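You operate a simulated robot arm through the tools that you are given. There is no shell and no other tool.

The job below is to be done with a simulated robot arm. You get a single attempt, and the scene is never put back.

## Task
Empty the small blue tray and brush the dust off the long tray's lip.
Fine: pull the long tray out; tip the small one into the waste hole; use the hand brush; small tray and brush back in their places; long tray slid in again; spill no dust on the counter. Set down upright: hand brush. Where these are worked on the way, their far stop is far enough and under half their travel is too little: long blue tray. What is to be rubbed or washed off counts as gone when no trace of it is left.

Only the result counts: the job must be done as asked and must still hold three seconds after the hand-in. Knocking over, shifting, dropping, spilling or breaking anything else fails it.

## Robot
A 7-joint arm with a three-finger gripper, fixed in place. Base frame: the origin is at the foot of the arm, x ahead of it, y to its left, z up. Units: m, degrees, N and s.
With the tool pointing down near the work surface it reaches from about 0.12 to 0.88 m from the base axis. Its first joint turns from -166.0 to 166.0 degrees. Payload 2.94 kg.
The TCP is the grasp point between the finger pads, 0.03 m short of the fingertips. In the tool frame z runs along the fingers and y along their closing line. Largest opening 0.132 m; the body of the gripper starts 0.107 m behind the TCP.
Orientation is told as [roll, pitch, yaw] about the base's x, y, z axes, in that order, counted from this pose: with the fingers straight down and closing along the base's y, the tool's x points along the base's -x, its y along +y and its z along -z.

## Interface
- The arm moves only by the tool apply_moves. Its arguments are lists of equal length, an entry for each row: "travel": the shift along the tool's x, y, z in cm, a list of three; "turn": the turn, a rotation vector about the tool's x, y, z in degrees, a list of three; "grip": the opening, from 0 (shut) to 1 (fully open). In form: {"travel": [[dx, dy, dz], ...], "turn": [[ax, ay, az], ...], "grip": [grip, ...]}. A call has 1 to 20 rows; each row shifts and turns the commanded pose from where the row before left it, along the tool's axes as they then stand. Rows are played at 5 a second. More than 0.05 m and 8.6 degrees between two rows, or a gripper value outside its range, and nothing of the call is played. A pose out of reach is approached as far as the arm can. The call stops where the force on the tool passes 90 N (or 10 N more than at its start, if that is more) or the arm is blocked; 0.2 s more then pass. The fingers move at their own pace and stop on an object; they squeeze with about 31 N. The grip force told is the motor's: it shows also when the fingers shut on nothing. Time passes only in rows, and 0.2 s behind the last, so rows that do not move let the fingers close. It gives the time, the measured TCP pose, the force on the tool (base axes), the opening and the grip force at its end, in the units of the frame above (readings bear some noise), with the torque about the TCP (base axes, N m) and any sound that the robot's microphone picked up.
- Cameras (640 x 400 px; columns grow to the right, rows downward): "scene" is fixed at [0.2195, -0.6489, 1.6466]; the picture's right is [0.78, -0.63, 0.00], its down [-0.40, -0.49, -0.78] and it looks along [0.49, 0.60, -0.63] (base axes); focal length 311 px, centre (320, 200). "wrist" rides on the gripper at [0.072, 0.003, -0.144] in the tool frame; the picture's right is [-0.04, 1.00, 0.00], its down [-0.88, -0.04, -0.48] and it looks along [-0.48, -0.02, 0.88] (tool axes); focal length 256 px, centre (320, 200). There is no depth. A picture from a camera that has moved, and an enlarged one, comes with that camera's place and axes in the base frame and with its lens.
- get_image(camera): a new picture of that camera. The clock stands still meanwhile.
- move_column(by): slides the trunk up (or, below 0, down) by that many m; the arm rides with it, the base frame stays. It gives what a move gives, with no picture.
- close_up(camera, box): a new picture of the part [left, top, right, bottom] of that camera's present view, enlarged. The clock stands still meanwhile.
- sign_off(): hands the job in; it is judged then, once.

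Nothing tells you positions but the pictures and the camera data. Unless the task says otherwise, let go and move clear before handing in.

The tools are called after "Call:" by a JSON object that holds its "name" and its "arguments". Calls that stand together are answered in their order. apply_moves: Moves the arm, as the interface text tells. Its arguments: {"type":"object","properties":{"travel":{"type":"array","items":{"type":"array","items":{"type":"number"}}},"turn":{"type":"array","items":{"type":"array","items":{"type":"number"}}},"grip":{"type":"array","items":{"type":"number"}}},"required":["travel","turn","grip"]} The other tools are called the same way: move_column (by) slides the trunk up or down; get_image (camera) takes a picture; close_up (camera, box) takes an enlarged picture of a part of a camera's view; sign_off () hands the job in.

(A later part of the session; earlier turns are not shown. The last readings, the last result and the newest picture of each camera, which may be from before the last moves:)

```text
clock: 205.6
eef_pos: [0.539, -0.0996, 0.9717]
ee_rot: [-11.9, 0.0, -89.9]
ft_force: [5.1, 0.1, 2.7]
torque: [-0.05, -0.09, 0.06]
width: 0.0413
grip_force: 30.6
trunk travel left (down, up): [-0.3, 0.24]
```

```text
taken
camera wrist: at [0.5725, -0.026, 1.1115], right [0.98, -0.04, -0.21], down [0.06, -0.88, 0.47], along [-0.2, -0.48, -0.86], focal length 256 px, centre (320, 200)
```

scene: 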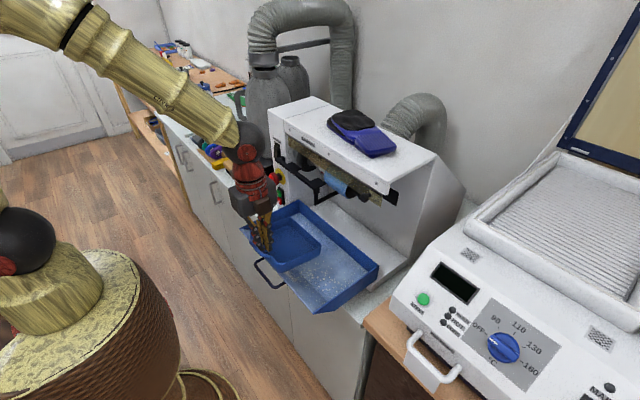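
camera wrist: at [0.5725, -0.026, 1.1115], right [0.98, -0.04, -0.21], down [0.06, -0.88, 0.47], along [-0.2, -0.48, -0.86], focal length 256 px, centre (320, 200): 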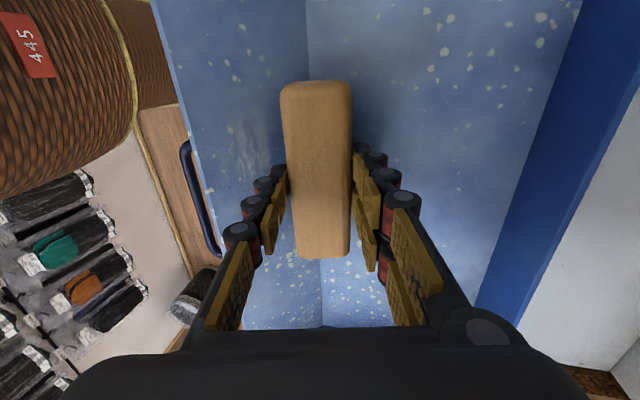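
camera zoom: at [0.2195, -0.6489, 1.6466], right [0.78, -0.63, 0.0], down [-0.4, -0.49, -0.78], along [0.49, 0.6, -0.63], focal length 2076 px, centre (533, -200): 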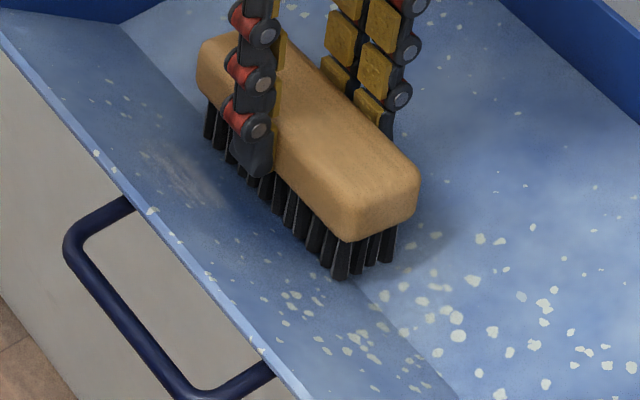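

Almost gone. More cycles to remove the last trace.

Call:
{"name": "apply_moves", "arguments": {"travel": [[0, 0.37, -0.71], [0, -2.65, -1.35], [0, -2.65, -1.35], [0, -0.37, 0.71], [0, 0.89, 0.454], [0, 0.89, 0.454], [0, 0.88, 0.448], [0, 0.88, 0.448], [0, 0.88, 0.448], [0, 0.88, 0.448], [0, 0.37, -0.71], [0, -2.65, -1.35], [0, -2.65, -1.35], [0, -0.37, 0.71], [0, 0.89, 0.454], [0, 0.89, 0.454], [0, 0.88, 0.448], [0, 0.88, 0.448], [0, 0.88, 0.448], [0, 0.88, 0.448]], "turn": [[0, 0, 0], [0, 0, 0], [0, 0, 0], [0, 0, 0], [0, 0, 0], [0, 0, 0], [0, 0, 0], [0, 0, 0], [0, 0, 0], [0, 0, 0], [0, 0, 0], [0, 0, 0], [0, 0, 0], [0, 0, 0], [0, 0, 0], [0, 0, 0], [0, 0, 0], [0, 0, 0], [0, 0, 0], [0, 0, 0]], "grip": [0.1, 0.1, 0.1, 0.1, 0.1, 0.1, 0.1, 0.1, 0.1, 0.1, 0.1, 0.1, 0.1, 0.1, 0.1, 0.1, 0.1, 0.1, 0.1, 0.1]}}

Call:
{"name": "apply_moves", "arguments": {"travel": [[0, 0.37, -0.71], [0, -2.65, -1.35], [0, -2.65, -1.35], [0, -0.37, 0.71], [0, 0.89, 0.454], [0, 0.89, 0.454], [0, 0.88, 0.448], [0, 0.88, 0.448], [0, 0.88, 0.448], [0, 0.88, 0.448], [0, 0.37, -0.71], [0, -2.65, -1.35], [0, -2.65, -1.35], [0, -0.37, 0.71], [0, 0.89, 0.454], [0, 0.89, 0.454], [0, 0.88, 0.448], [0, 0.88, 0.448], [0, 0.88, 0.448], [0, 0.88, 0.448]], "turn": [[0, 0, 0], [0, 0, 0], [0, 0, 0], [0, 0, 0], [0, 0, 0], [0, 0, 0], [0, 0, 0], [0, 0, 0], [0, 0, 0], [0, 0, 0], [0, 0, 0], [0, 0, 0], [0, 0, 0], [0, 0, 0], [0, 0, 0], [0, 0, 0], [0, 0, 0], [0, 0, 0], [0, 0, 0], [0, 0, 0]], "grip": [0.1, 0.1, 0.1, 0.1, 0.1, 0.1, 0.1, 0.1, 0.1, 0.1, 0.1, 0.1, 0.1, 0.1, 0.1, 0.1, 0.1, 0.1, 0.1, 0.1]}}

Call:
{"name": "close_up", "arguments": {"camera": "scene", "box": [258, 230, 318, 290]}}

Call:
{"name": "close_up", "arguments": {"camera": "wrist", "box": [150, 0, 350, 200]}}

```text
clock: 209.8
eef_pos: [0.5404, -0.0999, 0.9717]
ee_rot: [-11.9, 0.0, -89.8]
ft_force: [4.3, 0.0, 2.8]
torque: [0.04, -0.12, 0.0]
width: 0.0412
grip_force: 31.8
trunk travel left (down, up): [-0.3, 0.24]
```

```text
clock: 214.0
eef_pos: [0.5374, -0.1002, 0.9734]
ee_rot: [-12.0, 0.0, -89.8]
ft_force: [0.0, -0.2, -2.0]
torque: [0.0, 0.0, -0.01]
width: 0.0413
grip_force: 31.3
trunk travel left (down, up): [-0.3, 0.24]
```

```text
6.67 times, centred on (288, 260) of scene
camera zoom: at [0.2195, -0.6489, 1.6466], right [0.78, -0.63, 0.0], down [-0.4, -0.49, -0.78], along [0.49, 0.6, -0.63], focal length 2076 px, centre (533, -200)
```

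zoom: 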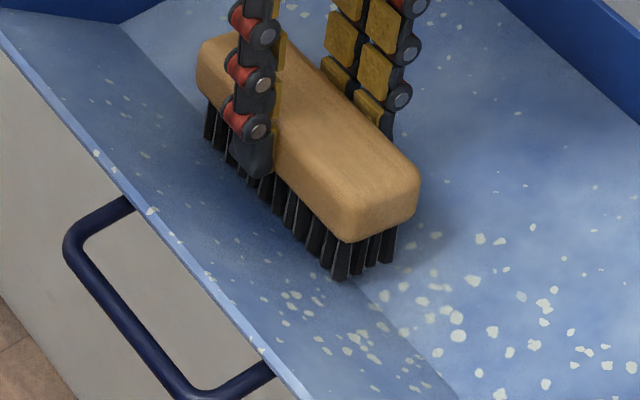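

```text
2.00 times, centred on (250, 100) of wrist
camera zoom: at [0.5721, -0.0268, 1.112], right [0.98, -0.04, -0.21], down [0.06, -0.88, 0.47], along [-0.2, -0.48, -0.86], focal length 512 px, centre (460, 400)
```

zoom: 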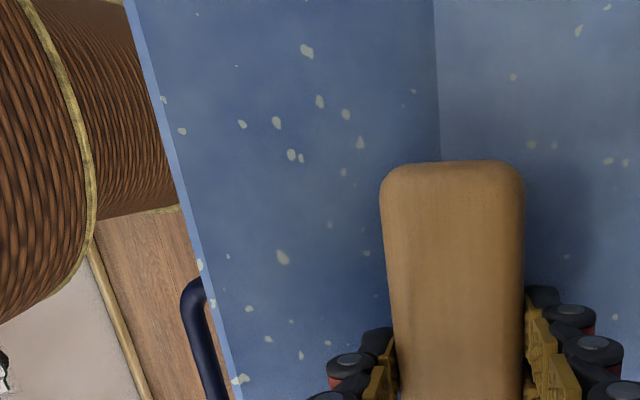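

The streak looks gone. I lift the brush away and inspect the whole lip closely.

Call:
{"name": "apply_moves", "arguments": {"travel": [[0, 0.37, -0.71], [0, 0, -3], [3, 0, -3], [4, 0, -2], [4, 0, 0], [0, 0, 0]], "turn": [[0, 0, 0], [0, 0, 0], [0, 0, 0], [-6, 0, 0], [-5.9, 0, 0], [0, 0, 0]], "grip": [0.1, 0.1, 0.1, 0.1, 0.1, 0.1]}}

Call:
{"name": "close_up", "arguments": {"camera": "scene", "box": [240, 215, 350, 315]}}

Call:
{"name": "close_up", "arguments": {"camera": "scene", "box": [265, 240, 320, 290]}}

Call:
{"name": "get_image", "arguments": {"camera": "wrist"}}

```text
clock: 215.4
eef_pos: [0.5623, 0.0094, 1.0563]
ee_rot: [0.0, 0.0, -89.9]
ft_force: [0.0, -0.5, -0.6]
torque: [-0.01, -0.02, 0.0]
width: 0.0412
grip_force: 31.2
trunk travel left (down, up): [-0.3, 0.24]
```

```text
4.00 times, centred on (295, 265) of scene
camera zoom: at [0.2195, -0.6489, 1.6466], right [0.78, -0.63, 0.0], down [-0.4, -0.49, -0.78], along [0.49, 0.6, -0.63], focal length 1246 px, centre (420, -60)
```

zoom: 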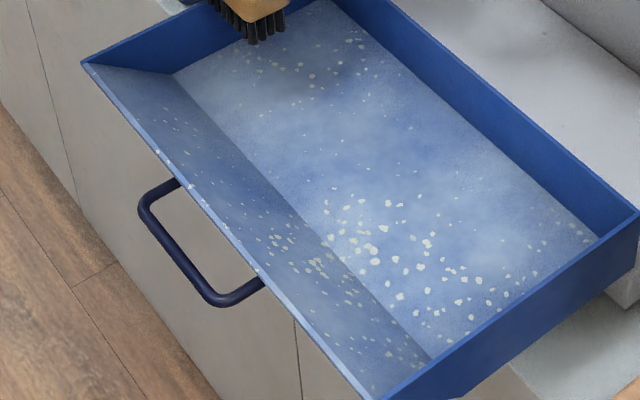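

```text
8.00 times, centred on (292, 265) of scene
camera zoom: at [0.2195, -0.6489, 1.6466], right [0.78, -0.63, 0.0], down [-0.4, -0.49, -0.78], along [0.49, 0.6, -0.63], focal length 2491 px, centre (540, -320)
```

zoom: 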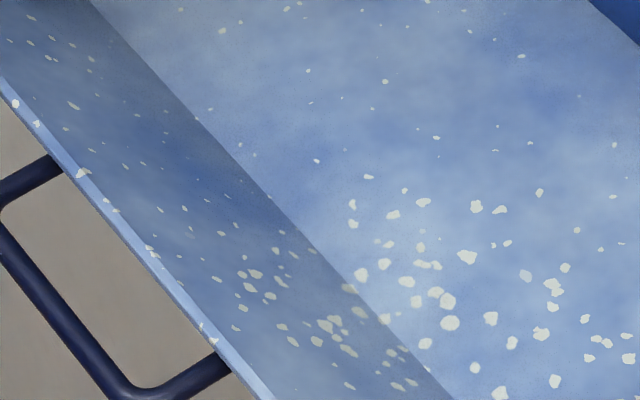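

```text
taken
camera wrist: at [0.5659, 0.082, 1.2008], right [1.0, -0.04, 0.0], down [-0.04, -0.88, 0.48], along [-0.02, -0.48, -0.88], focal length 256 px, centre (320, 200)
```

wrist: 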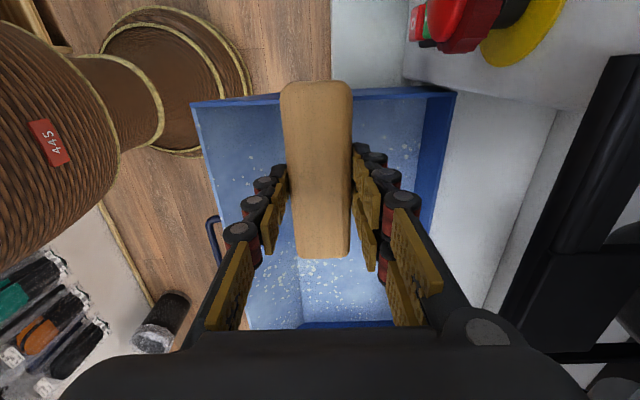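

No streak is left, only the tray's speckled finish. For safety I give the −y half a few extra strokes.

Call:
{"name": "apply_moves", "arguments": {"travel": [[-4.4, 0, 0], [-4.4, 0, 0], [-4.4, 0, 0], [-4.3, 0, 0], [0, -1.78, 1.62], [0, -1.78, 1.62], [0, -1.78, 1.62], [0, 0.25, 1.17], [0, 0, 0]], "turn": [[6, 0, 0], [6, 0, 0], [0, 0, 0], [0, 0, 0], [0, 0, 0], [0, 0, 0], [0, 0, 0], [0, 0, 0], [0, 0, 0]], "grip": [0.1, 0.1, 0.1, 0.1, 0.1, 0.1, 0.1, 0.1, 0.1]}}

Call:
{"name": "apply_moves", "arguments": {"travel": [[0, 0.03, 0.15], [0, 0, 0]], "turn": [[0, 0, 0], [0, 0, 0]], "grip": [0.1, 0.1]}}

Call:
{"name": "apply_moves", "arguments": {"travel": [[0, 0.03, 0.15], [0, 0, 0]], "turn": [[0, 0, 0], [0, 0, 0]], "grip": [0.1, 0.1]}}

```text
clock: 217.4
eef_pos: [0.4971, -0.1635, 1.009]
ee_rot: [-12.0, 0.0, -89.9]
ft_force: [0.2, 0.4, -1.2]
torque: [0.0, 0.02, 0.01]
width: 0.0412
grip_force: 30.8
trunk travel left (down, up): [-0.3, 0.24]
```

```text
clock: 218.0
eef_pos: [0.4983, -0.1636, 1.0069]
ee_rot: [-12.0, -0.1, -90.0]
ft_force: [0.1, -0.1, -1.4]
torque: [-0.01, 0.0, 0.0]
width: 0.0412
grip_force: 30.6
trunk travel left (down, up): [-0.3, 0.24]
```

```text
clock: 218.6
eef_pos: [0.4975, -0.165, 1.0061]
ee_rot: [-12.0, 0.0, -89.9]
ft_force: [2.6, 2.2, 3.7]
torque: [0.21, 0.01, -0.12]
width: 0.0411
grip_force: 31.1
trunk travel left (down, up): [-0.3, 0.24]
```

Call:
{"name": "apply_moves", "arguments": {"travel": [[0, -0.06, 0.12], [0, 0.78, 0.397], [0, 0.78, 0.397], [0, 0.78, 0.397], [0, 0.78, 0.397], [0, 0.78, 0.397], [0, 0.78, 0.397], [0, 0.37, -0.71], [0, -2.34, -1.19], [0, -2.34, -1.19], [0, -0.37, 0.71], [0, 0.78, 0.397], [0, 0.78, 0.397], [0, 0.78, 0.397], [0, 0.78, 0.397], [0, 0.78, 0.397], [0, 0.78, 0.397], [0, 0.37, -0.71], [0, -2.34, -1.19], [0, -2.34, -1.19]], "turn": [[0, 0, 0], [0, 0, 0], [0, 0, 0], [0, 0, 0], [0, 0, 0], [0, 0, 0], [0, 0, 0], [0, 0, 0], [0, 0, 0], [0, 0, 0], [0, 0, 0], [0, 0, 0], [0, 0, 0], [0, 0, 0], [0, 0, 0], [0, 0, 0], [0, 0, 0], [0, 0, 0], [0, 0, 0], [0, 0, 0]], "grip": [0.1, 0.1, 0.1, 0.1, 0.1, 0.1, 0.1, 0.1, 0.1, 0.1, 0.1, 0.1, 0.1, 0.1, 0.1, 0.1, 0.1, 0.1, 0.1, 0.1]}}

Call:
{"name": "apply_moves", "arguments": {"travel": [[0, -0.37, 0.71], [0, 0.78, 0.397], [0, 0.78, 0.397], [0, 0.78, 0.397], [0, 0.78, 0.397], [0, 0.78, 0.397], [0, 0.78, 0.397], [0, 0.37, -0.71], [0, -2.34, -1.19], [0, -2.34, -1.19], [0, -0.37, 0.71], [0, 0.78, 0.397], [0, 0.78, 0.397], [0, 0.78, 0.397], [0, 0.78, 0.397], [0, 0.78, 0.397], [0, 0.78, 0.397], [0, 0, 0]], "turn": [[0, 0, 0], [0, 0, 0], [0, 0, 0], [0, 0, 0], [0, 0, 0], [0, 0, 0], [0, 0, 0], [0, 0, 0], [0, 0, 0], [0, 0, 0], [0, 0, 0], [0, 0, 0], [0, 0, 0], [0, 0, 0], [0, 0, 0], [0, 0, 0], [0, 0, 0], [0, 0, 0]], "grip": [0.1, 0.1, 0.1, 0.1, 0.1, 0.1, 0.1, 0.1, 0.1, 0.1, 0.1, 0.1, 0.1, 0.1, 0.1, 0.1, 0.1, 0.1]}}

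Call:
{"name": "close_up", "arguments": {"camera": "scene", "box": [258, 230, 328, 300]}}

```text
clock: 222.8
eef_pos: [0.5017, -0.1657, 1.0096]
ee_rot: [-12.1, 0.0, -89.9]
ft_force: [-0.1, 0.3, -0.7]
torque: [0.0, -0.05, 0.01]
width: 0.0411
grip_force: 31.5
trunk travel left (down, up): [-0.3, 0.24]
```

```text
clock: 226.6
eef_pos: [0.5385, -0.1642, 0.9706]
ee_rot: [-11.9, 0.0, -89.9]
ft_force: [9.3, 0.4, 15.0]
torque: [-0.01, 0.07, 0.05]
width: 0.0413
grip_force: 31.1
trunk travel left (down, up): [-0.3, 0.24]
```

```text
5.71 times, centred on (293, 265) of scene
camera zoom: at [0.2195, -0.6489, 1.6466], right [0.78, -0.63, 0.0], down [-0.4, -0.49, -0.78], along [0.49, 0.6, -0.63], focal length 1779 px, centre (474, -171)
```

zoom: 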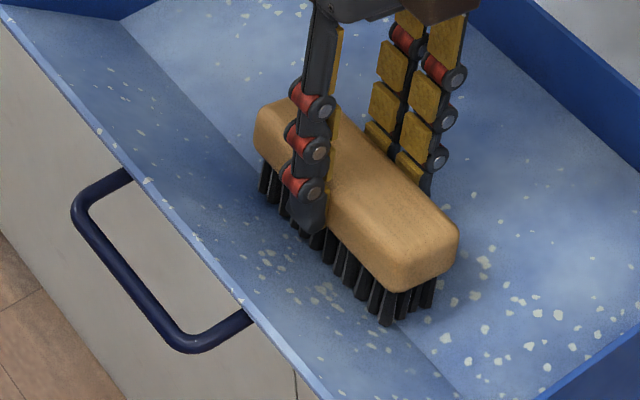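

The lip is clean. I lift off, level the hand, and carry the brush back to its place by the yellow block.

Call:
{"name": "apply_moves", "arguments": {"travel": [[0, 0.37, -0.71], [0, 0, -3], [0, -1, -4], [0, -3, -3], [0, -3.5, -2], [0, -2, 0], [0, 0, 0]], "turn": [[0, 0, 0], [0, 0, 0], [0, 0, 0], [-6, 0, 0], [-6, 0, 0], [0, 0, 0], [0, 0, 0]], "grip": [0.1, 0.1, 0.1, 0.1, 0.1, 0.1, 0.1]}}

Call:
{"name": "apply_moves", "arguments": {"travel": [[4.8, 0, 0], [4.8, 0, 0], [4.8, 0, 0], [4.8, 0, 0], [4.8, 0, 0], [4.8, 0, 0], [4.8, 0, 0], [4.8, 0, 0], [4.8, 0, 0], [4.8, 0, 0], [4.8, 0, 0], [4.8, 0, 0], [4.8, 0, 0], [1.3, 0, 0], [0, 0, 0]], "turn": [[0, 0, 0], [0, 0, 0], [0, 0, 0], [0, 0, 0], [0, 0, 0], [0, 0, 0], [0, 0, 0], [0, 0, 0], [0, 0, 0], [0, 0, 0], [0, 0, 0], [0, 0, 0], [0, 0, 0], [0, 0, 0], [0, 0, 0]], "grip": [0.1, 0.1, 0.1, 0.1, 0.1, 0.1, 0.1, 0.1, 0.1, 0.1, 0.1, 0.1, 0.1, 0.1, 0.1]}}

```text
clock: 228.2
eef_pos: [0.4713, -0.165, 1.1065]
ee_rot: [0.0, 0.0, -89.8]
ft_force: [0.4, 0.4, -0.8]
torque: [0.01, 0.01, 0.0]
width: 0.0413
grip_force: 31.5
trunk travel left (down, up): [-0.3, 0.24]
```

```text
clock: 231.4
eef_pos: [0.4722, 0.4726, 1.1067]
ee_rot: [0.0, 0.0, -89.9]
ft_force: [0.3, 0.4, -1.2]
torque: [-0.05, 0.0, 0.01]
width: 0.0413
grip_force: 31.1
trunk travel left (down, up): [-0.3, 0.24]
```

Call:
{"name": "apply_moves", "arguments": {"travel": [[0.1, 4.5, 0], [0, 4.5, 0], [0, 4.5, 0], [0, 3.8, 0], [0, 0, 4], [0, 0, 4], [0, 0, 4], [0, 0, 3], [0, 0, 0]], "turn": [[0, 0, 0], [0, 0, 0], [0, 0, 0], [0, 0, 0], [0, 0, 0], [0, 0, 0], [0, 0, 0], [0, 0, 0], [0, 0, 0]], "grip": [0.1, 0.1, 0.1, 0.1, 0.1, 0.1, 0.1, 0.1, 0.1]}}

Call:
{"name": "get_image", "arguments": {"camera": "wrist"}}

Call:
{"name": "close_up", "arguments": {"camera": "scene", "box": [200, 130, 280, 190]}}

```text
clock: 233.4
eef_pos: [0.6422, 0.4728, 0.9553]
ee_rot: [0.0, 0.0, -89.9]
ft_force: [-0.1, 0.1, -1.4]
torque: [-0.02, 0.01, -0.01]
width: 0.0413
grip_force: 30.8
trunk travel left (down, up): [-0.3, 0.24]
```

```text
taken
camera wrist: at [0.6461, 0.5456, 1.0994], right [1.0, -0.04, 0.0], down [-0.04, -0.88, 0.48], along [-0.02, -0.48, -0.88], focal length 256 px, centre (320, 200)
```

wrist: 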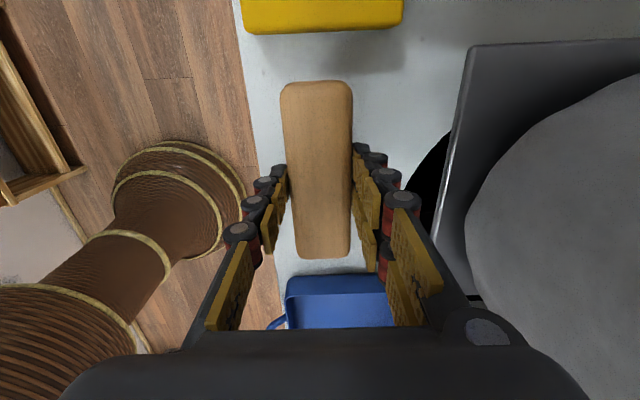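

```text
6.67 times, centred on (240, 160) of scene
camera zoom: at [0.2195, -0.6489, 1.6466], right [0.78, -0.63, 0.0], down [-0.4, -0.49, -0.78], along [0.49, 0.6, -0.63], focal length 2076 px, centre (853, 467)
```

zoom: 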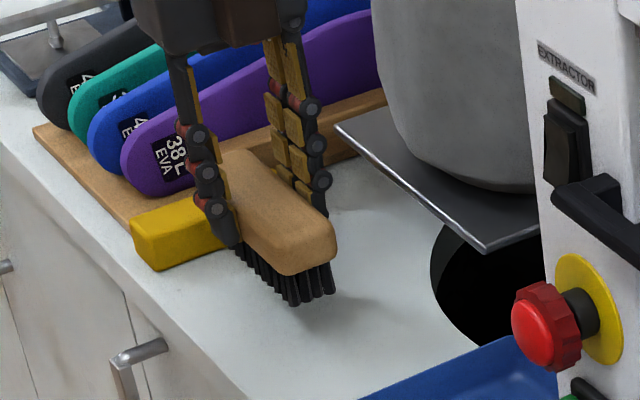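

Call:
{"name": "apply_moves", "arguments": {"travel": [[0.05, 0.35, 1.2], [0, 0, 1.2], [0, 0, 1.0], [0, 0, 0.3], [0, 0, 0]], "turn": [[0, 0, 0], [0, 0, 0], [0, 0, 0], [0, 0, 0], [0, 0, 0]], "grip": [0.1, 0.1, 0.1, 0.1, 0.1]}}

Call:
{"name": "apply_moves", "arguments": {"travel": [[0, 0, 0.15], [0, 0, 0]], "turn": [[0, 0, 0], [0, 0, 0]], "grip": [0.1, 0.1]}}

```text
clock: 234.6
eef_pos: [0.6491, 0.4738, 0.9191]
ee_rot: [0.0, 0.0, -89.9]
ft_force: [-0.5, -0.6, -1.0]
torque: [-0.03, 0.0, 0.0]
width: 0.0414
grip_force: 31.4
trunk travel left (down, up): [-0.3, 0.24]
```

```text
clock: 235.2
eef_pos: [0.6471, 0.4745, 0.9183]
ee_rot: [0.0, -0.1, -90.0]
ft_force: [0.3, -1.9, 3.9]
torque: [-0.34, -0.11, -0.02]
width: 0.0413
grip_force: 31.1
trunk travel left (down, up): [-0.3, 0.24]
```

Bristles touch the counter. Release and rise.

Call:
{"name": "apply_moves", "arguments": {"travel": [[0, 0, 0], [0, 0, 0], [0, 0, 0], [0, 0, 0], [0, 0, -2], [0, 0, -4], [0, 0, -4.5], [0, 0, -4.5], [0, 0, -3.5], [0, 0, 0]], "turn": [[0, 0, 0], [0, 0, 0], [0, 0, 0], [0, 0, 0], [0, 0, 0], [0, 0, 0], [0, 0, 0], [0, 0, 0], [0, 0, 0], [0, 0, 0]], "grip": [0.3, 0.5, 0.5, 0.5, 0.5, 0.5, 0.5, 0.5, 0.5, 0.5]}}

Call:
{"name": "get_image", "arguments": {"camera": "wrist"}}

Call:
{"name": "close_up", "arguments": {"camera": "scene", "box": [200, 130, 280, 190]}}

```text
clock: 237.4
eef_pos: [0.6455, 0.4733, 1.1035]
ee_rot: [-0.1, 0.0, -89.9]
ft_force: [0.2, -0.3, -0.3]
torque: [-0.02, 0.0, 0.0]
width: 0.066
grip_force: 0.0
trunk travel left (down, up): [-0.3, 0.24]
```

```text
taken
camera wrist: at [0.6491, 0.5465, 1.2475], right [1.0, -0.04, 0.0], down [-0.04, -0.88, 0.48], along [-0.02, -0.48, -0.88], focal length 256 px, centre (320, 200)
```

wrist: 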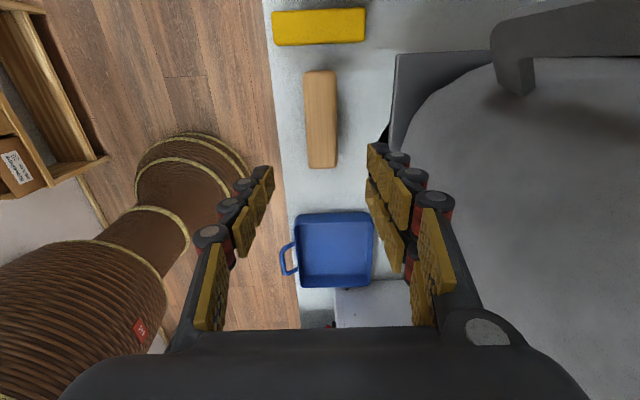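

```text
6.67 times, centred on (240, 160) of scene
camera zoom: at [0.2195, -0.6489, 1.6466], right [0.78, -0.63, 0.0], down [-0.4, -0.49, -0.78], along [0.49, 0.6, -0.63], focal length 2076 px, centre (853, 467)
```

zoom: 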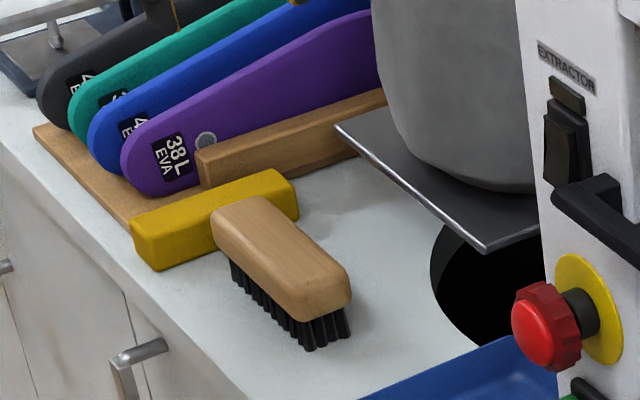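

The brush is back upright in its place. Now the small tray: I move above its front wall for the same clamp grasp.

Call:
{"name": "apply_moves", "arguments": {"travel": [[-4.5, -1, 0], [-4.5, -1, 0], [-4.5, -1, 0], [-4.5, -1, 0], [-4.5, -0.6, 0], [-0.6, 0, 2], [0, 0, 4], [0, 0, 4], [0, 0, 1.5], [0, 0, 0]], "turn": [[0, 0, 0], [0, 0, 0], [0, 0, 0], [0, 0, 0], [0, 0, 0], [0, 0, 0], [0, 0, 0], [0, 0, 0], [0, 0, 0], [0, 0, 0]], "grip": [0.5, 0.4, 0.3, 0.2, 0.11, 0.11, 0.11, 0.11, 0.11, 0.11]}}

Call:
{"name": "get_image", "arguments": {"camera": "wrist"}}

Call:
{"name": "close_up", "arguments": {"camera": "wrist", "box": [220, 80, 420, 205]}}

```text
clock: 239.6
eef_pos: [0.602, 0.2456, 0.9865]
ee_rot: [0.1, 0.0, -90.0]
ft_force: [0.6, 0.1, -0.6]
torque: [0.01, 0.0, -0.01]
width: 0.0144
grip_force: 0.1
trunk travel left (down, up): [-0.3, 0.24]
```

```text
taken
camera wrist: at [0.6055, 0.3167, 1.1297], right [1.0, -0.04, 0.0], down [-0.04, -0.88, 0.48], along [-0.02, -0.48, -0.88], focal length 256 px, centre (320, 200)
```

wrist: 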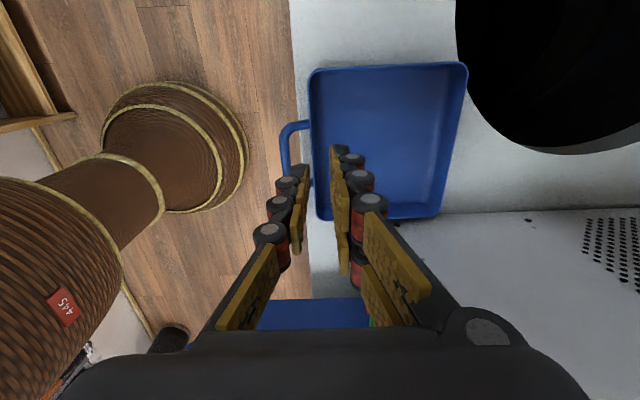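

```text
3.20 times, centred on (320, 142) of wrist
camera zoom: at [0.6055, 0.3167, 1.1297], right [1.0, -0.04, 0.0], down [-0.04, -0.88, 0.48], along [-0.02, -0.48, -0.88], focal length 819 px, centre (320, 384)
```

zoom: 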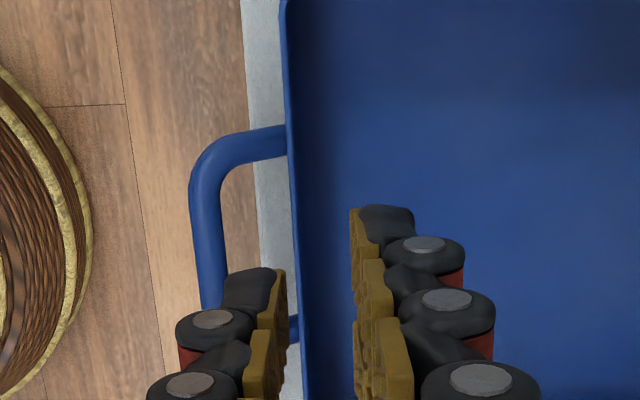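

Wall centre at x≈0.595, loop centre y≈0.240. I adjust and descend to the clamp depth.

Call:
{"name": "apply_moves", "arguments": {"travel": [[-0.5, -0.7, 0], [0, 0, 2], [0, 0, 1.2], [0, 0, 0]], "turn": [[0, 0, 0], [0, 0, 0], [0, 0, 0], [0, 0, 0]], "grip": [0.11, 0.11, 0.11, 0.11]}}

Call:
{"name": "close_up", "arguments": {"camera": "wrist", "box": [220, 80, 420, 205]}}

```text
clock: 240.6
eef_pos: [0.5958, 0.2375, 0.9553]
ee_rot: [-0.1, 0.0, -89.9]
ft_force: [0.3, 0.0, 0.3]
torque: [0.0, -0.01, 0.0]
width: 0.0145
grip_force: 0.1
trunk travel left (down, up): [-0.3, 0.24]
```

```text
3.20 times, centred on (320, 142) of wrist
camera zoom: at [0.5985, 0.311, 1.0986], right [1.0, -0.04, 0.0], down [-0.04, -0.88, 0.48], along [-0.02, -0.48, -0.88], focal length 819 px, centre (320, 384)
```

zoom: 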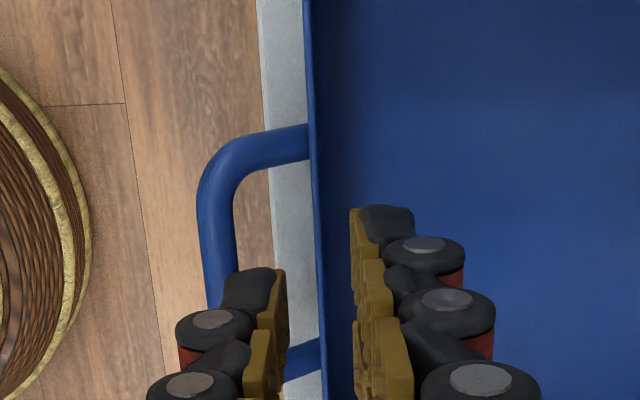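

Call:
{"name": "apply_moves", "arguments": {"travel": [[0.2, -0.1, 1.2], [0, 0, 1.2], [0, 0, 0.8], [0, 0, 0.5], [0, 0, 0]], "turn": [[0, 0, 0], [0, 0, 0], [0, 0, 0], [0, 0, 0], [0, 0, 0]], "grip": [0.11, 0.11, 0.11, 0.11, 0.11]}}

Call:
{"name": "apply_moves", "arguments": {"travel": [[0, 0, 0.3], [0, 0, 0]], "turn": [[0, 0, 0], [0, 0, 0]], "grip": [0.11, 0.11]}}

Call:
{"name": "close_up", "arguments": {"camera": "wrist", "box": [220, 80, 420, 205]}}

```text
clock: 241.8
eef_pos: [0.5938, 0.2404, 0.9186]
ee_rot: [0.0, -0.1, -89.8]
ft_force: [0.2, -0.1, 0.8]
torque: [-0.01, 0.01, 0.0]
width: 0.0138
grip_force: 0.0
trunk travel left (down, up): [-0.3, 0.24]
```

```text
clock: 242.4
eef_pos: [0.5937, 0.2394, 0.9149]
ee_rot: [0.0, 0.0, -89.9]
ft_force: [0.3, -0.3, 0.2]
torque: [-0.01, 0.0, 0.0]
width: 0.014
grip_force: 0.0
trunk travel left (down, up): [-0.3, 0.24]
```

```text
3.20 times, centred on (320, 142) of wrist
camera zoom: at [0.5969, 0.3127, 1.0586], right [1.0, -0.04, 0.0], down [-0.04, -0.88, 0.48], along [-0.02, -0.48, -0.88], focal length 819 px, centre (320, 384)
```

zoom: 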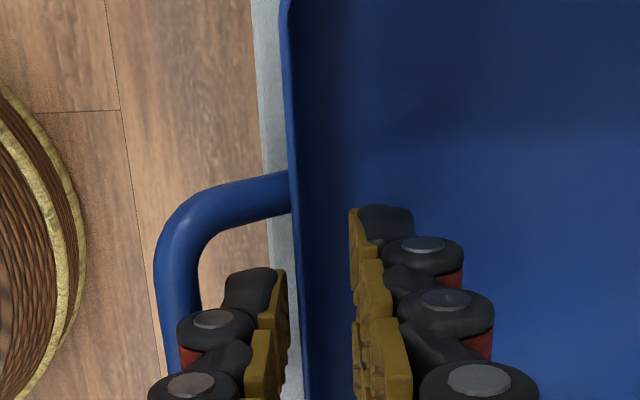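

Everything straddles the wall. I clamp, verify, and lift gently.

Call:
{"name": "apply_moves", "arguments": {"travel": [[0, 0, 0], [0, 0, 0], [0, 0, 0], [0, 0, 0], [0, 0, 0], [0, 0, 0]], "turn": [[0, 0, 0], [0, 0, 0], [0, 0, 0], [0, 0, 0], [0, 0, 0], [0, 0, 0]], "grip": [0, 0, 0, 0, 0, 0]}}

Call:
{"name": "apply_moves", "arguments": {"travel": [[0, 0, -0.4], [0, 0, -0.5], [0, 0, -0.6], [0, 0, -0.8], [0, 0, -1], [0, 0, 0]], "turn": [[0, 0, 0], [0, 0, 0], [0, 0, 0], [0, 0, 0], [0, 0, 0], [0, 0, 0]], "grip": [0, 0, 0, 0, 0, 0]}}

Call:
{"name": "get_image", "arguments": {"camera": "wrist"}}

```text
clock: 243.8
eef_pos: [0.5929, 0.2393, 0.9162]
ee_rot: [0.0, 0.0, -89.9]
ft_force: [-0.2, -0.2, -0.7]
torque: [-0.06, -0.02, -0.01]
width: 0.0061
grip_force: 31.1
trunk travel left (down, up): [-0.3, 0.24]
```

```text
clock: 245.2
eef_pos: [0.5944, 0.2408, 0.9479]
ee_rot: [-0.1, -0.1, -89.8]
ft_force: [0.2, 0.9, -1.8]
torque: [0.03, 0.11, 0.02]
width: 0.0062
grip_force: 30.9
trunk travel left (down, up): [-0.3, 0.24]
```

```text
taken
camera wrist: at [0.5975, 0.3138, 1.0918], right [1.0, -0.04, 0.0], down [-0.04, -0.88, 0.48], along [-0.02, -0.48, -0.88], focal length 256 px, centre (320, 200)
```

wrist: 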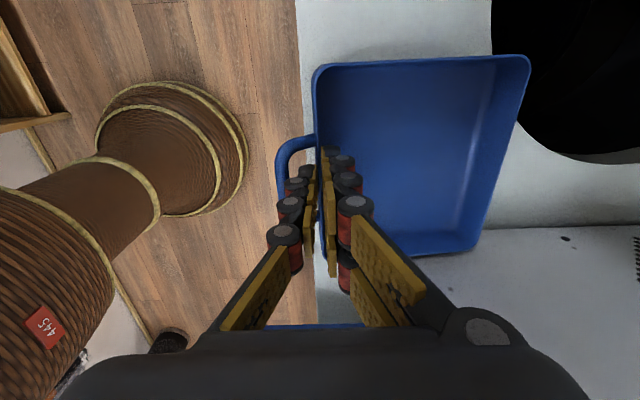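

Held. I carry it back to its place in the long tray.

Call:
{"name": "apply_moves", "arguments": {"travel": [[0, 0, -2], [0, 0, -3], [0, 0, -3], [0, 0, -3], [0, -2, -3], [0, -3, 0], [0, -4, 0], [0, -4, 0], [0, -2.4, 0], [0, 0, 0]], "turn": [[0, 0, 0], [0, 0, 0], [0, 0, 0], [0, 0, 0], [0, 0, 0], [0, 0, 0], [0, 0, 0], [0, 0, 0], [0, 0, 0], [0, 0, 0]], "grip": [0, 0, 0, 0, 0, 0, 0, 0, 0, 0]}}

Call:
{"name": "apply_moves", "arguments": {"travel": [[-2, 0, 0], [-3.5, 0, 0], [-4, 0, 0], [-4, 0, 0], [-4, 0, 0], [-4, 0, 0], [-4, 0, 0], [-4, 0, 0], [-4, 0, 0], [-3, 0, 0], [-2.1, 0, 0], [0, 2, 0], [0, 3, 0], [0, 3, 0], [0, 2.3, 0], [0, 0, 0]], "turn": [[0, 0, 0], [0, 0, 0], [0, 0, 0], [0, 0, 0], [0, 0, 0], [0, 0, 0], [0, 0, 0], [0, 0, 0], [0, 0, 0], [0, 0, 0], [0, 0, 0], [0, 0, 0], [0, 0, 0], [0, 0, 0], [0, 0, 0], [0, 0, 0]], "grip": [0, 0, 0, 0, 0, 0, 0, 0, 0, 0, 0, 0, 0, 0, 0, 0]}}

Call:
{"name": "get_image", "arguments": {"camera": "wrist"}}

Call:
{"name": "close_up", "arguments": {"camera": "scene", "box": [240, 190, 400, 310]}}

```text
clock: 247.4
eef_pos: [0.4398, 0.2384, 1.089]
ee_rot: [0.1, 0.1, -89.9]
ft_force: [-0.7, 0.4, -2.6]
torque: [-0.01, 0.13, -0.03]
width: 0.0063
grip_force: 31.8
trunk travel left (down, up): [-0.3, 0.24]
```

```text
clock: 250.8
eef_pos: [0.5428, -0.1447, 1.0887]
ee_rot: [-0.1, -0.1, -89.9]
ft_force: [-0.2, 0.5, -1.8]
torque: [0.0, 0.15, 0.02]
width: 0.0058
grip_force: 31.2
trunk travel left (down, up): [-0.3, 0.24]
```

```text
taken
camera wrist: at [0.5467, -0.072, 1.2326], right [1.0, -0.04, 0.0], down [-0.04, -0.88, 0.48], along [-0.02, -0.48, -0.88], focal length 256 px, centre (320, 200)
```

wrist: 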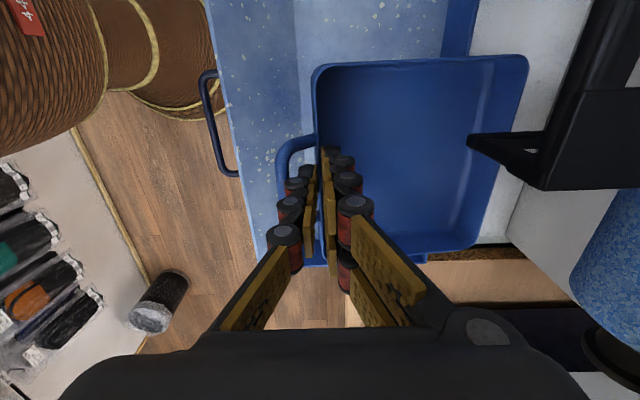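

```text
3.33 times, centred on (320, 250) of scene
camera zoom: at [0.2195, -0.6489, 1.6466], right [0.78, -0.63, 0.0], down [-0.4, -0.49, -0.78], along [0.49, 0.6, -0.63], focal length 1038 px, centre (320, 33)
```

zoom: 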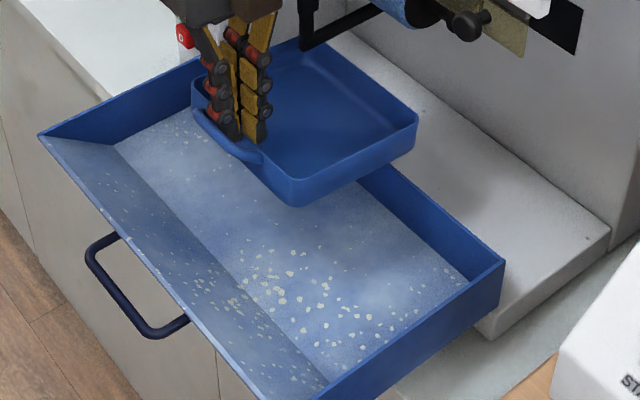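

I notice the long tray got drawn ~1 cm further out during brushing, so the small tray's matching spot is at x≈0.537. I lower it there.

Call:
{"name": "apply_moves", "arguments": {"travel": [[0, -0.55, 0], [0, 0, 3], [0, 0, 3], [0, 0, 2.5], [0, 0, 1.5], [0, 0, 0]], "turn": [[0, 0, 0], [0, 0, 0], [0, 0, 0], [0, 0, 0], [0, 0, 0], [0, 0, 0]], "grip": [0, 0, 0, 0, 0, 0]}}

Call:
{"name": "get_image", "arguments": {"camera": "wrist"}}

Call:
{"name": "close_up", "arguments": {"camera": "scene", "box": [240, 190, 400, 310]}}

```text
clock: 252.2
eef_pos: [0.5389, -0.1461, 0.989]
ee_rot: [0.1, 0.1, -89.9]
ft_force: [-0.6, 0.1, -2.1]
torque: [0.0, 0.1, 0.01]
width: 0.0061
grip_force: 31.3
trunk travel left (down, up): [-0.3, 0.24]
```

```text
taken
camera wrist: at [0.5429, -0.0721, 1.1329], right [1.0, -0.04, 0.0], down [-0.04, -0.88, 0.48], along [-0.02, -0.48, -0.88], focal length 256 px, centre (320, 200)
```

wrist: 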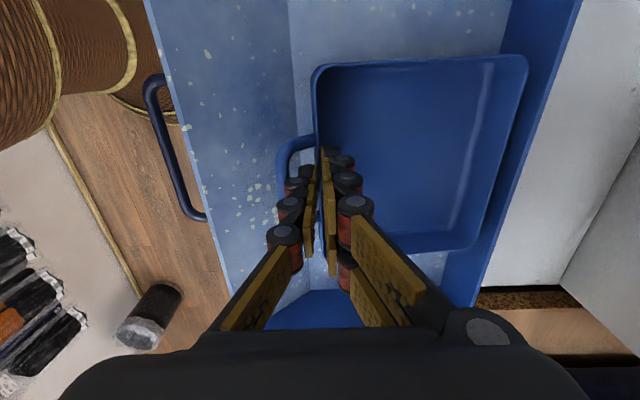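

```text
3.33 times, centred on (320, 250) of scene
camera zoom: at [0.2195, -0.6489, 1.6466], right [0.78, -0.63, 0.0], down [-0.4, -0.49, -0.78], along [0.49, 0.6, -0.63], focal length 1038 px, centre (320, 33)
```

zoom: 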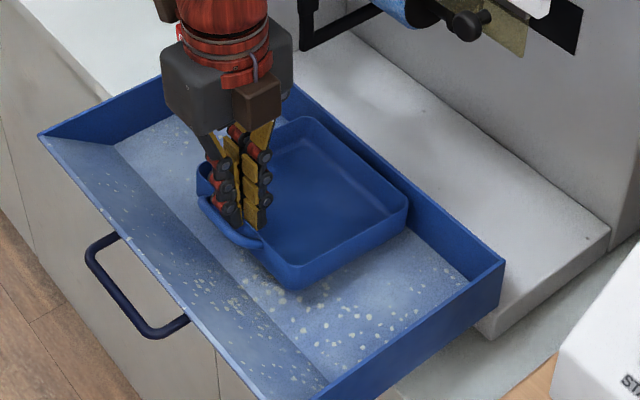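

Call:
{"name": "apply_moves", "arguments": {"travel": [[0, -0.4, 0.8], [0, 0, 0.8], [0, 0, 0.4], [0, 0, 0.2], [0, 0, 0]], "turn": [[0, 0, 0], [0, 0, 0], [0, 0, 0], [0, 0, 0], [0, 0, 0]], "grip": [0, 0, 0, 0, 0]}}

Call:
{"name": "apply_moves", "arguments": {"travel": [[0, 0, 0.15], [0, 0, 0]], "turn": [[0, 0, 0], [0, 0, 0]], "grip": [0, 0]}}

```text
clock: 253.4
eef_pos: [0.5345, -0.1456, 0.9672]
ee_rot: [0.0, -0.1, -89.9]
ft_force: [-0.4, -0.5, -2.4]
torque: [-0.07, 0.02, -0.05]
width: 0.0059
grip_force: 31.4
trunk travel left (down, up): [-0.3, 0.24]
```

```text
clock: 254.0
eef_pos: [0.5345, -0.1452, 0.9647]
ee_rot: [0.0, 0.0, -90.0]
ft_force: [-0.9, -0.4, -1.0]
torque: [-0.08, -0.01, -0.04]
width: 0.0058
grip_force: 30.7
trunk travel left (down, up): [-0.3, 0.24]
```

Call:
{"name": "apply_moves", "arguments": {"travel": [[0, 0, 0.12], [0, 0, 0]], "turn": [[0, 0, 0], [0, 0, 0]], "grip": [0, 0]}}

Call:
{"name": "apply_moves", "arguments": {"travel": [[0, 0, 0], [0, 0, 0], [0, 0, 0], [0, 0, -0.8], [0, 0, -1], [0, 0, -2], [0, 0, -3], [0, 0, -4], [0, 0, 0]], "turn": [[0, 0, 0], [0, 0, 0], [0, 0, 0], [0, 0, 0], [0, 0, 0], [0, 0, 0], [0, 0, 0], [0, 0, 0], [0, 0, 0]], "grip": [0.1, 0.11, 0.11, 0.11, 0.11, 0.11, 0.11, 0.11, 0.11]}}

Call:
{"name": "get_image", "arguments": {"camera": "wrist"}}

Call:
{"name": "close_up", "arguments": {"camera": "scene", "box": [240, 190, 400, 310]}}

```text
clock: 254.6
eef_pos: [0.5337, -0.146, 0.9634]
ee_rot: [0.0, 0.0, -89.8]
ft_force: [-0.5, 0.8, -0.2]
torque: [-0.17, 0.02, 0.05]
width: 0.0059
grip_force: 31.0
trunk travel left (down, up): [-0.3, 0.24]
```

```text
clock: 256.6
eef_pos: [0.534, -0.1464, 1.072]
ee_rot: [-0.1, 0.0, -89.8]
ft_force: [-0.6, -1.0, -0.1]
torque: [0.0, 0.0, 0.02]
width: 0.0145
grip_force: 0.0
trunk travel left (down, up): [-0.3, 0.24]
```

```text
taken
camera wrist: at [0.5379, -0.0732, 1.2157], right [1.0, -0.04, 0.0], down [-0.04, -0.88, 0.48], along [-0.02, -0.48, -0.88], focal length 256 px, centre (320, 200)
```

wrist: 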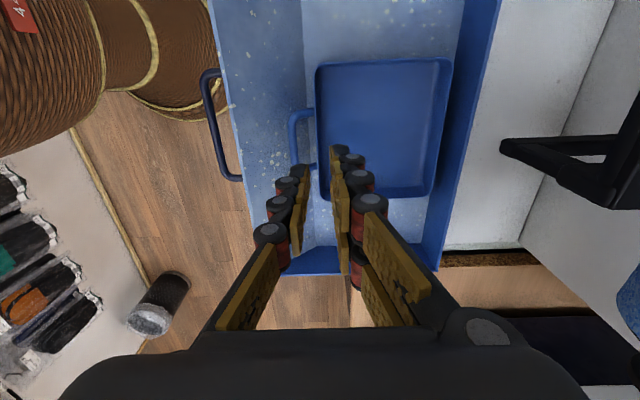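

```text
3.33 times, centred on (320, 250) of scene
camera zoom: at [0.2195, -0.6489, 1.6466], right [0.78, -0.63, 0.0], down [-0.4, -0.49, -0.78], along [0.49, 0.6, -0.63], focal length 1038 px, centre (320, 33)
```

zoom: 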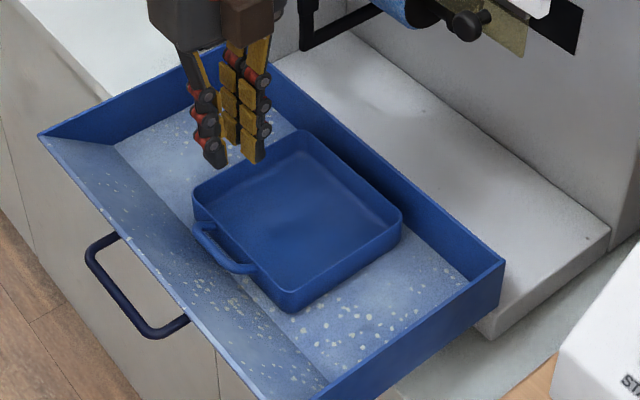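

The small tray is back in the long tray (within a few mm of its original relative spot) and everything else is in place. Now I go to the long tray's handle bar to slide it in.

Call:
{"name": "apply_moves", "arguments": {"travel": [[0, 0, -3], [0, -4, 0], [0, -4, 0], [0.8, -3.5, 0], [0.8, 0, 2], [0, 0, 3], [0, 0, 0]], "turn": [[0, 0, 0], [0, 0, 0], [0, 0, 0], [0, 0, 0], [0, 0, 0], [0, 0, 0], [0, 0, 0]], "grip": [0.15, 0.17, 0.17, 0.17, 0.17, 0.17, 0.17]}}

Call:
{"name": "get_image", "arguments": {"camera": "wrist"}}

Call:
{"name": "close_up", "arguments": {"camera": "wrist", "box": [240, 80, 420, 220]}}

```text
clock: 258.2
eef_pos: [0.419, -0.1301, 1.0514]
ee_rot: [0.0, 0.1, -89.9]
ft_force: [-0.2, -0.5, 0.2]
torque: [0.0, -0.04, 0.0]
width: 0.0224
grip_force: 0.1
trunk travel left (down, up): [-0.3, 0.24]
```

```text
taken
camera wrist: at [0.4219, -0.0564, 1.1951], right [1.0, -0.04, 0.0], down [-0.04, -0.88, 0.48], along [-0.02, -0.48, -0.88], focal length 256 px, centre (320, 200)
```

wrist: 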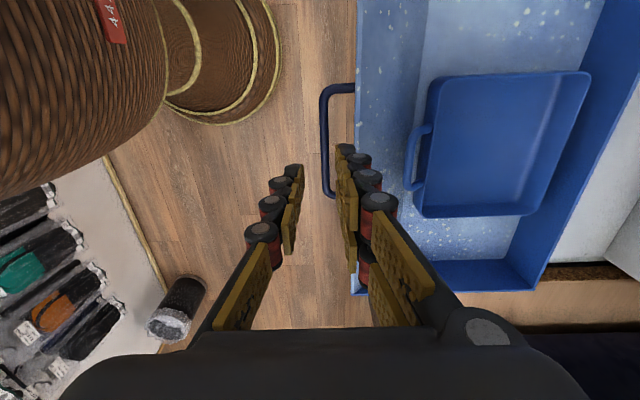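

```text
2.86 times, centred on (330, 150) of wrist
camera zoom: at [0.4219, -0.0564, 1.1951], right [1.0, -0.04, 0.0], down [-0.04, -0.88, 0.48], along [-0.02, -0.48, -0.88], focal length 731 px, centre (291, 343)
```

zoom: 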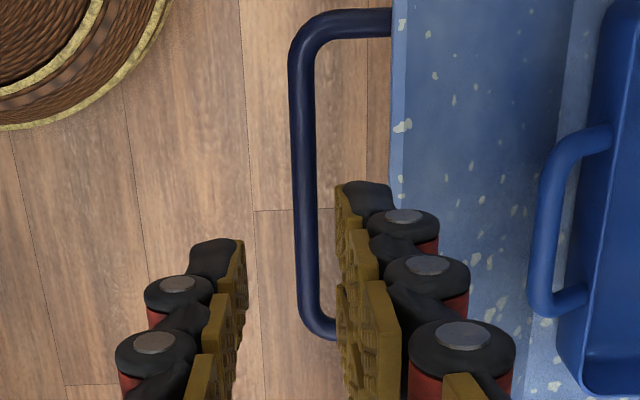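

Bar at x≈0.423. I align and descend over it.

Call:
{"name": "apply_moves", "arguments": {"travel": [[0, 0.4, 2], [0, 0, 3], [0, 0, 3], [0, 0, 2], [0, 0, 1.5], [0, 0, 0]], "turn": [[0, 0, 0], [0, 0, 0], [0, 0, 0], [0, 0, 0], [0, 0, 0], [0, 0, 0]], "grip": [0.17, 0.17, 0.17, 0.17, 0.17, 0.17]}}

Call:
{"name": "get_image", "arguments": {"camera": "wrist"}}

```text
clock: 259.6
eef_pos: [0.4233, -0.13, 0.9374]
ee_rot: [0.0, 0.0, -89.9]
ft_force: [0.1, -1.1, 0.5]
torque: [-0.05, 0.01, -0.01]
width: 0.0225
grip_force: 0.1
trunk travel left (down, up): [-0.3, 0.24]
```

```text
taken
camera wrist: at [0.4271, -0.0565, 1.0815], right [1.0, -0.04, 0.0], down [-0.04, -0.88, 0.48], along [-0.02, -0.48, -0.88], focal length 256 px, centre (320, 200)
```

wrist: 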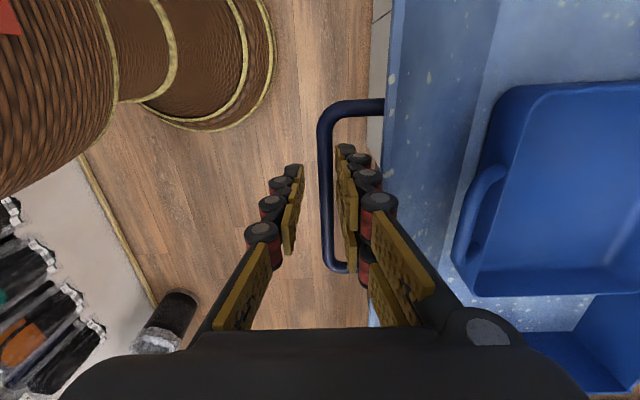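

Call:
{"name": "apply_moves", "arguments": {"travel": [[0, 0, 0], [0, 0, 0], [0, 0, 0], [0, 0, 0]], "turn": [[0, 0, 0], [0, 0, 0], [0, 0, 0], [0, 0, 0]], "grip": [0, 0, 0, 0]}}

Call:
{"name": "apply_moves", "arguments": {"travel": [[0, 0.6, 0], [0, 1.0, 0], [0, 1.0, 0], [0, 1.0, 0], [0, 1.0, 0], [0, 0, 0]], "turn": [[0, 0, 0], [0, 0, 0], [0, 0, 0], [0, 0, 0], [0, 0, 0], [0, 0, 0]], "grip": [0, 0, 0, 0, 0, 0]}}

Call:
{"name": "close_up", "arguments": {"camera": "scene", "box": [220, 170, 420, 310]}}

```text
clock: 260.6
eef_pos: [0.4236, -0.1299, 0.9366]
ee_rot: [0.0, -0.1, -89.8]
ft_force: [3.6, -0.4, -2.4]
torque: [-0.01, 0.03, 0.51]
width: 0.0074
grip_force: 34.3
trunk travel left (down, up): [-0.3, 0.24]
```

```text
clock: 262.0
eef_pos: [0.4692, -0.13, 0.9379]
ee_rot: [0.0, 0.0, -89.9]
ft_force: [-0.1, 1.9, 17.2]
torque: [-0.29, -0.04, 0.58]
width: 0.0073
grip_force: 34.4
trunk travel left (down, up): [-0.3, 0.24]
```

```text
2.86 times, centred on (320, 240) of scene
camera zoom: at [0.2195, -0.6489, 1.6466], right [0.78, -0.63, 0.0], down [-0.4, -0.49, -0.78], along [0.49, 0.6, -0.63], focal length 890 px, centre (320, 86)
```

zoom: 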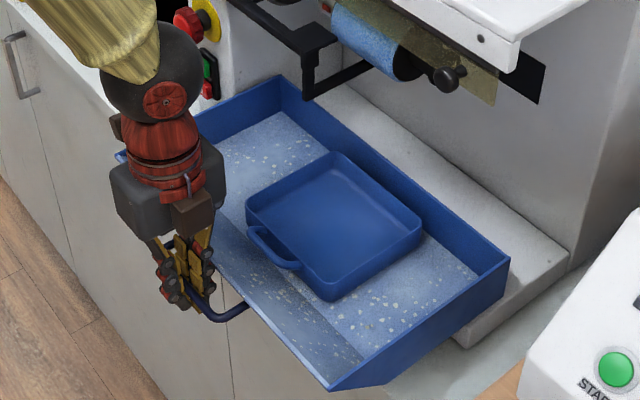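

The tray slides in with the hand. I continue, relieving the vertical force slightly.

Call:
{"name": "apply_moves", "arguments": {"travel": [[0, 0.5, -0.12], [0, 1.0, 0], [0, 1.0, 0], [0, 1.0, 0], [0, 1.0, 0], [0, 0, 0]], "turn": [[0, 0, 0], [0, 0, 0], [0, 0, 0], [0, 0, 0], [0, 0, 0], [0, 0, 0]], "grip": [0, 0, 0, 0, 0, 0]}}

Call:
{"name": "apply_moves", "arguments": {"travel": [[0, 0.8, 0], [0, 0.8, 0], [0, 0.8, 0], [0, 0.6, 0], [0, 0, 0]], "turn": [[0, 0, 0], [0, 0, 0], [0, 0, 0], [0, 0, 0], [0, 0, 0]], "grip": [0, 0, 0, 0, 0]}}

Call:
{"name": "close_up", "arguments": {"camera": "scene", "box": [240, 130, 440, 300]}}

```text
clock: 263.4
eef_pos: [0.5137, -0.1285, 0.9375]
ee_rot: [0.1, 0.0, -89.8]
ft_force: [-0.3, 7.3, 18.0]
torque: [0.09, -0.01, 0.6]
width: 0.0074
grip_force: 34.0
trunk travel left (down, up): [-0.3, 0.24]
```

```text
clock: 264.6
eef_pos: [0.5436, -0.1299, 0.9388]
ee_rot: [0.0, 0.0, -89.9]
ft_force: [0.5, 8.7, 12.1]
torque: [-0.32, 0.0, 0.58]
width: 0.0072
grip_force: 34.2
trunk travel left (down, up): [-0.3, 0.24]
```

```text
2.35 times, centred on (340, 215) of scene
camera zoom: at [0.2195, -0.6489, 1.6466], right [0.78, -0.63, 0.0], down [-0.4, -0.49, -0.78], along [0.49, 0.6, -0.63], focal length 733 px, centre (273, 165)
```

zoom: 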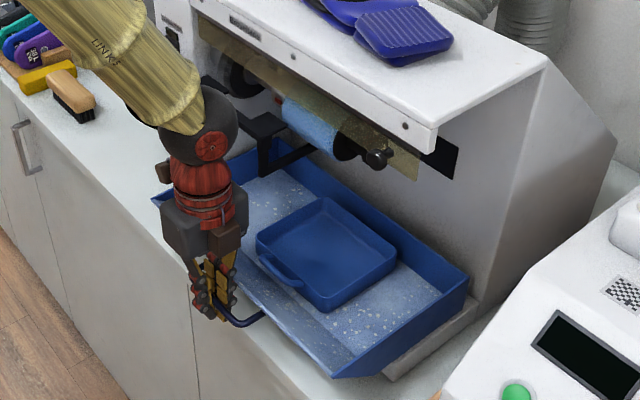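

Nearly home (original bar position x≈0.562). Final 2 cm gently.

Call:
{"name": "apply_moves", "arguments": {"travel": [[0, 0.6, 0], [0, 0.6, 0], [0, 0.5, 0], [0, 0, 0]], "turn": [[0, 0, 0], [0, 0, 0], [0, 0, 0], [0, 0, 0]], "grip": [0, 0, 0, 0]}}

Call:
{"name": "apply_moves", "arguments": {"travel": [[0, 0.4, 0], [0, 0, 0]], "turn": [[0, 0, 0], [0, 0, 0]], "grip": [0, 0]}}

Call:
{"name": "close_up", "arguments": {"camera": "scene", "box": [240, 130, 440, 300]}}

```text
clock: 265.6
eef_pos: [0.5617, -0.1291, 0.9378]
ee_rot: [-0.1, 0.0, -89.8]
ft_force: [2.0, 2.9, 2.1]
torque: [-0.39, -0.03, 0.48]
width: 0.0077
grip_force: 34.1
trunk travel left (down, up): [-0.3, 0.24]
```

```text
clock: 266.2
eef_pos: [0.5644, -0.1289, 0.9375]
ee_rot: [-0.1, 0.0, -89.9]
ft_force: [-5.6, 1.3, -1.3]
torque: [-0.42, -0.01, 0.53]
width: 0.0074
grip_force: 34.5
trunk travel left (down, up): [-0.3, 0.24]
```

```text
2.35 times, centred on (340, 215) of scene
camera zoom: at [0.2195, -0.6489, 1.6466], right [0.78, -0.63, 0.0], down [-0.4, -0.49, -0.78], along [0.49, 0.6, -0.63], focal length 733 px, centre (273, 165)
```

zoom: 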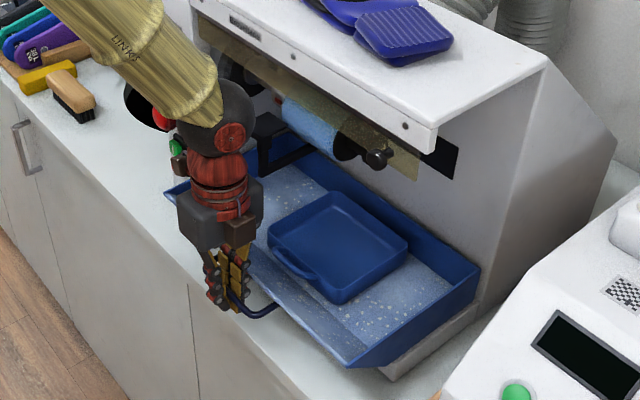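

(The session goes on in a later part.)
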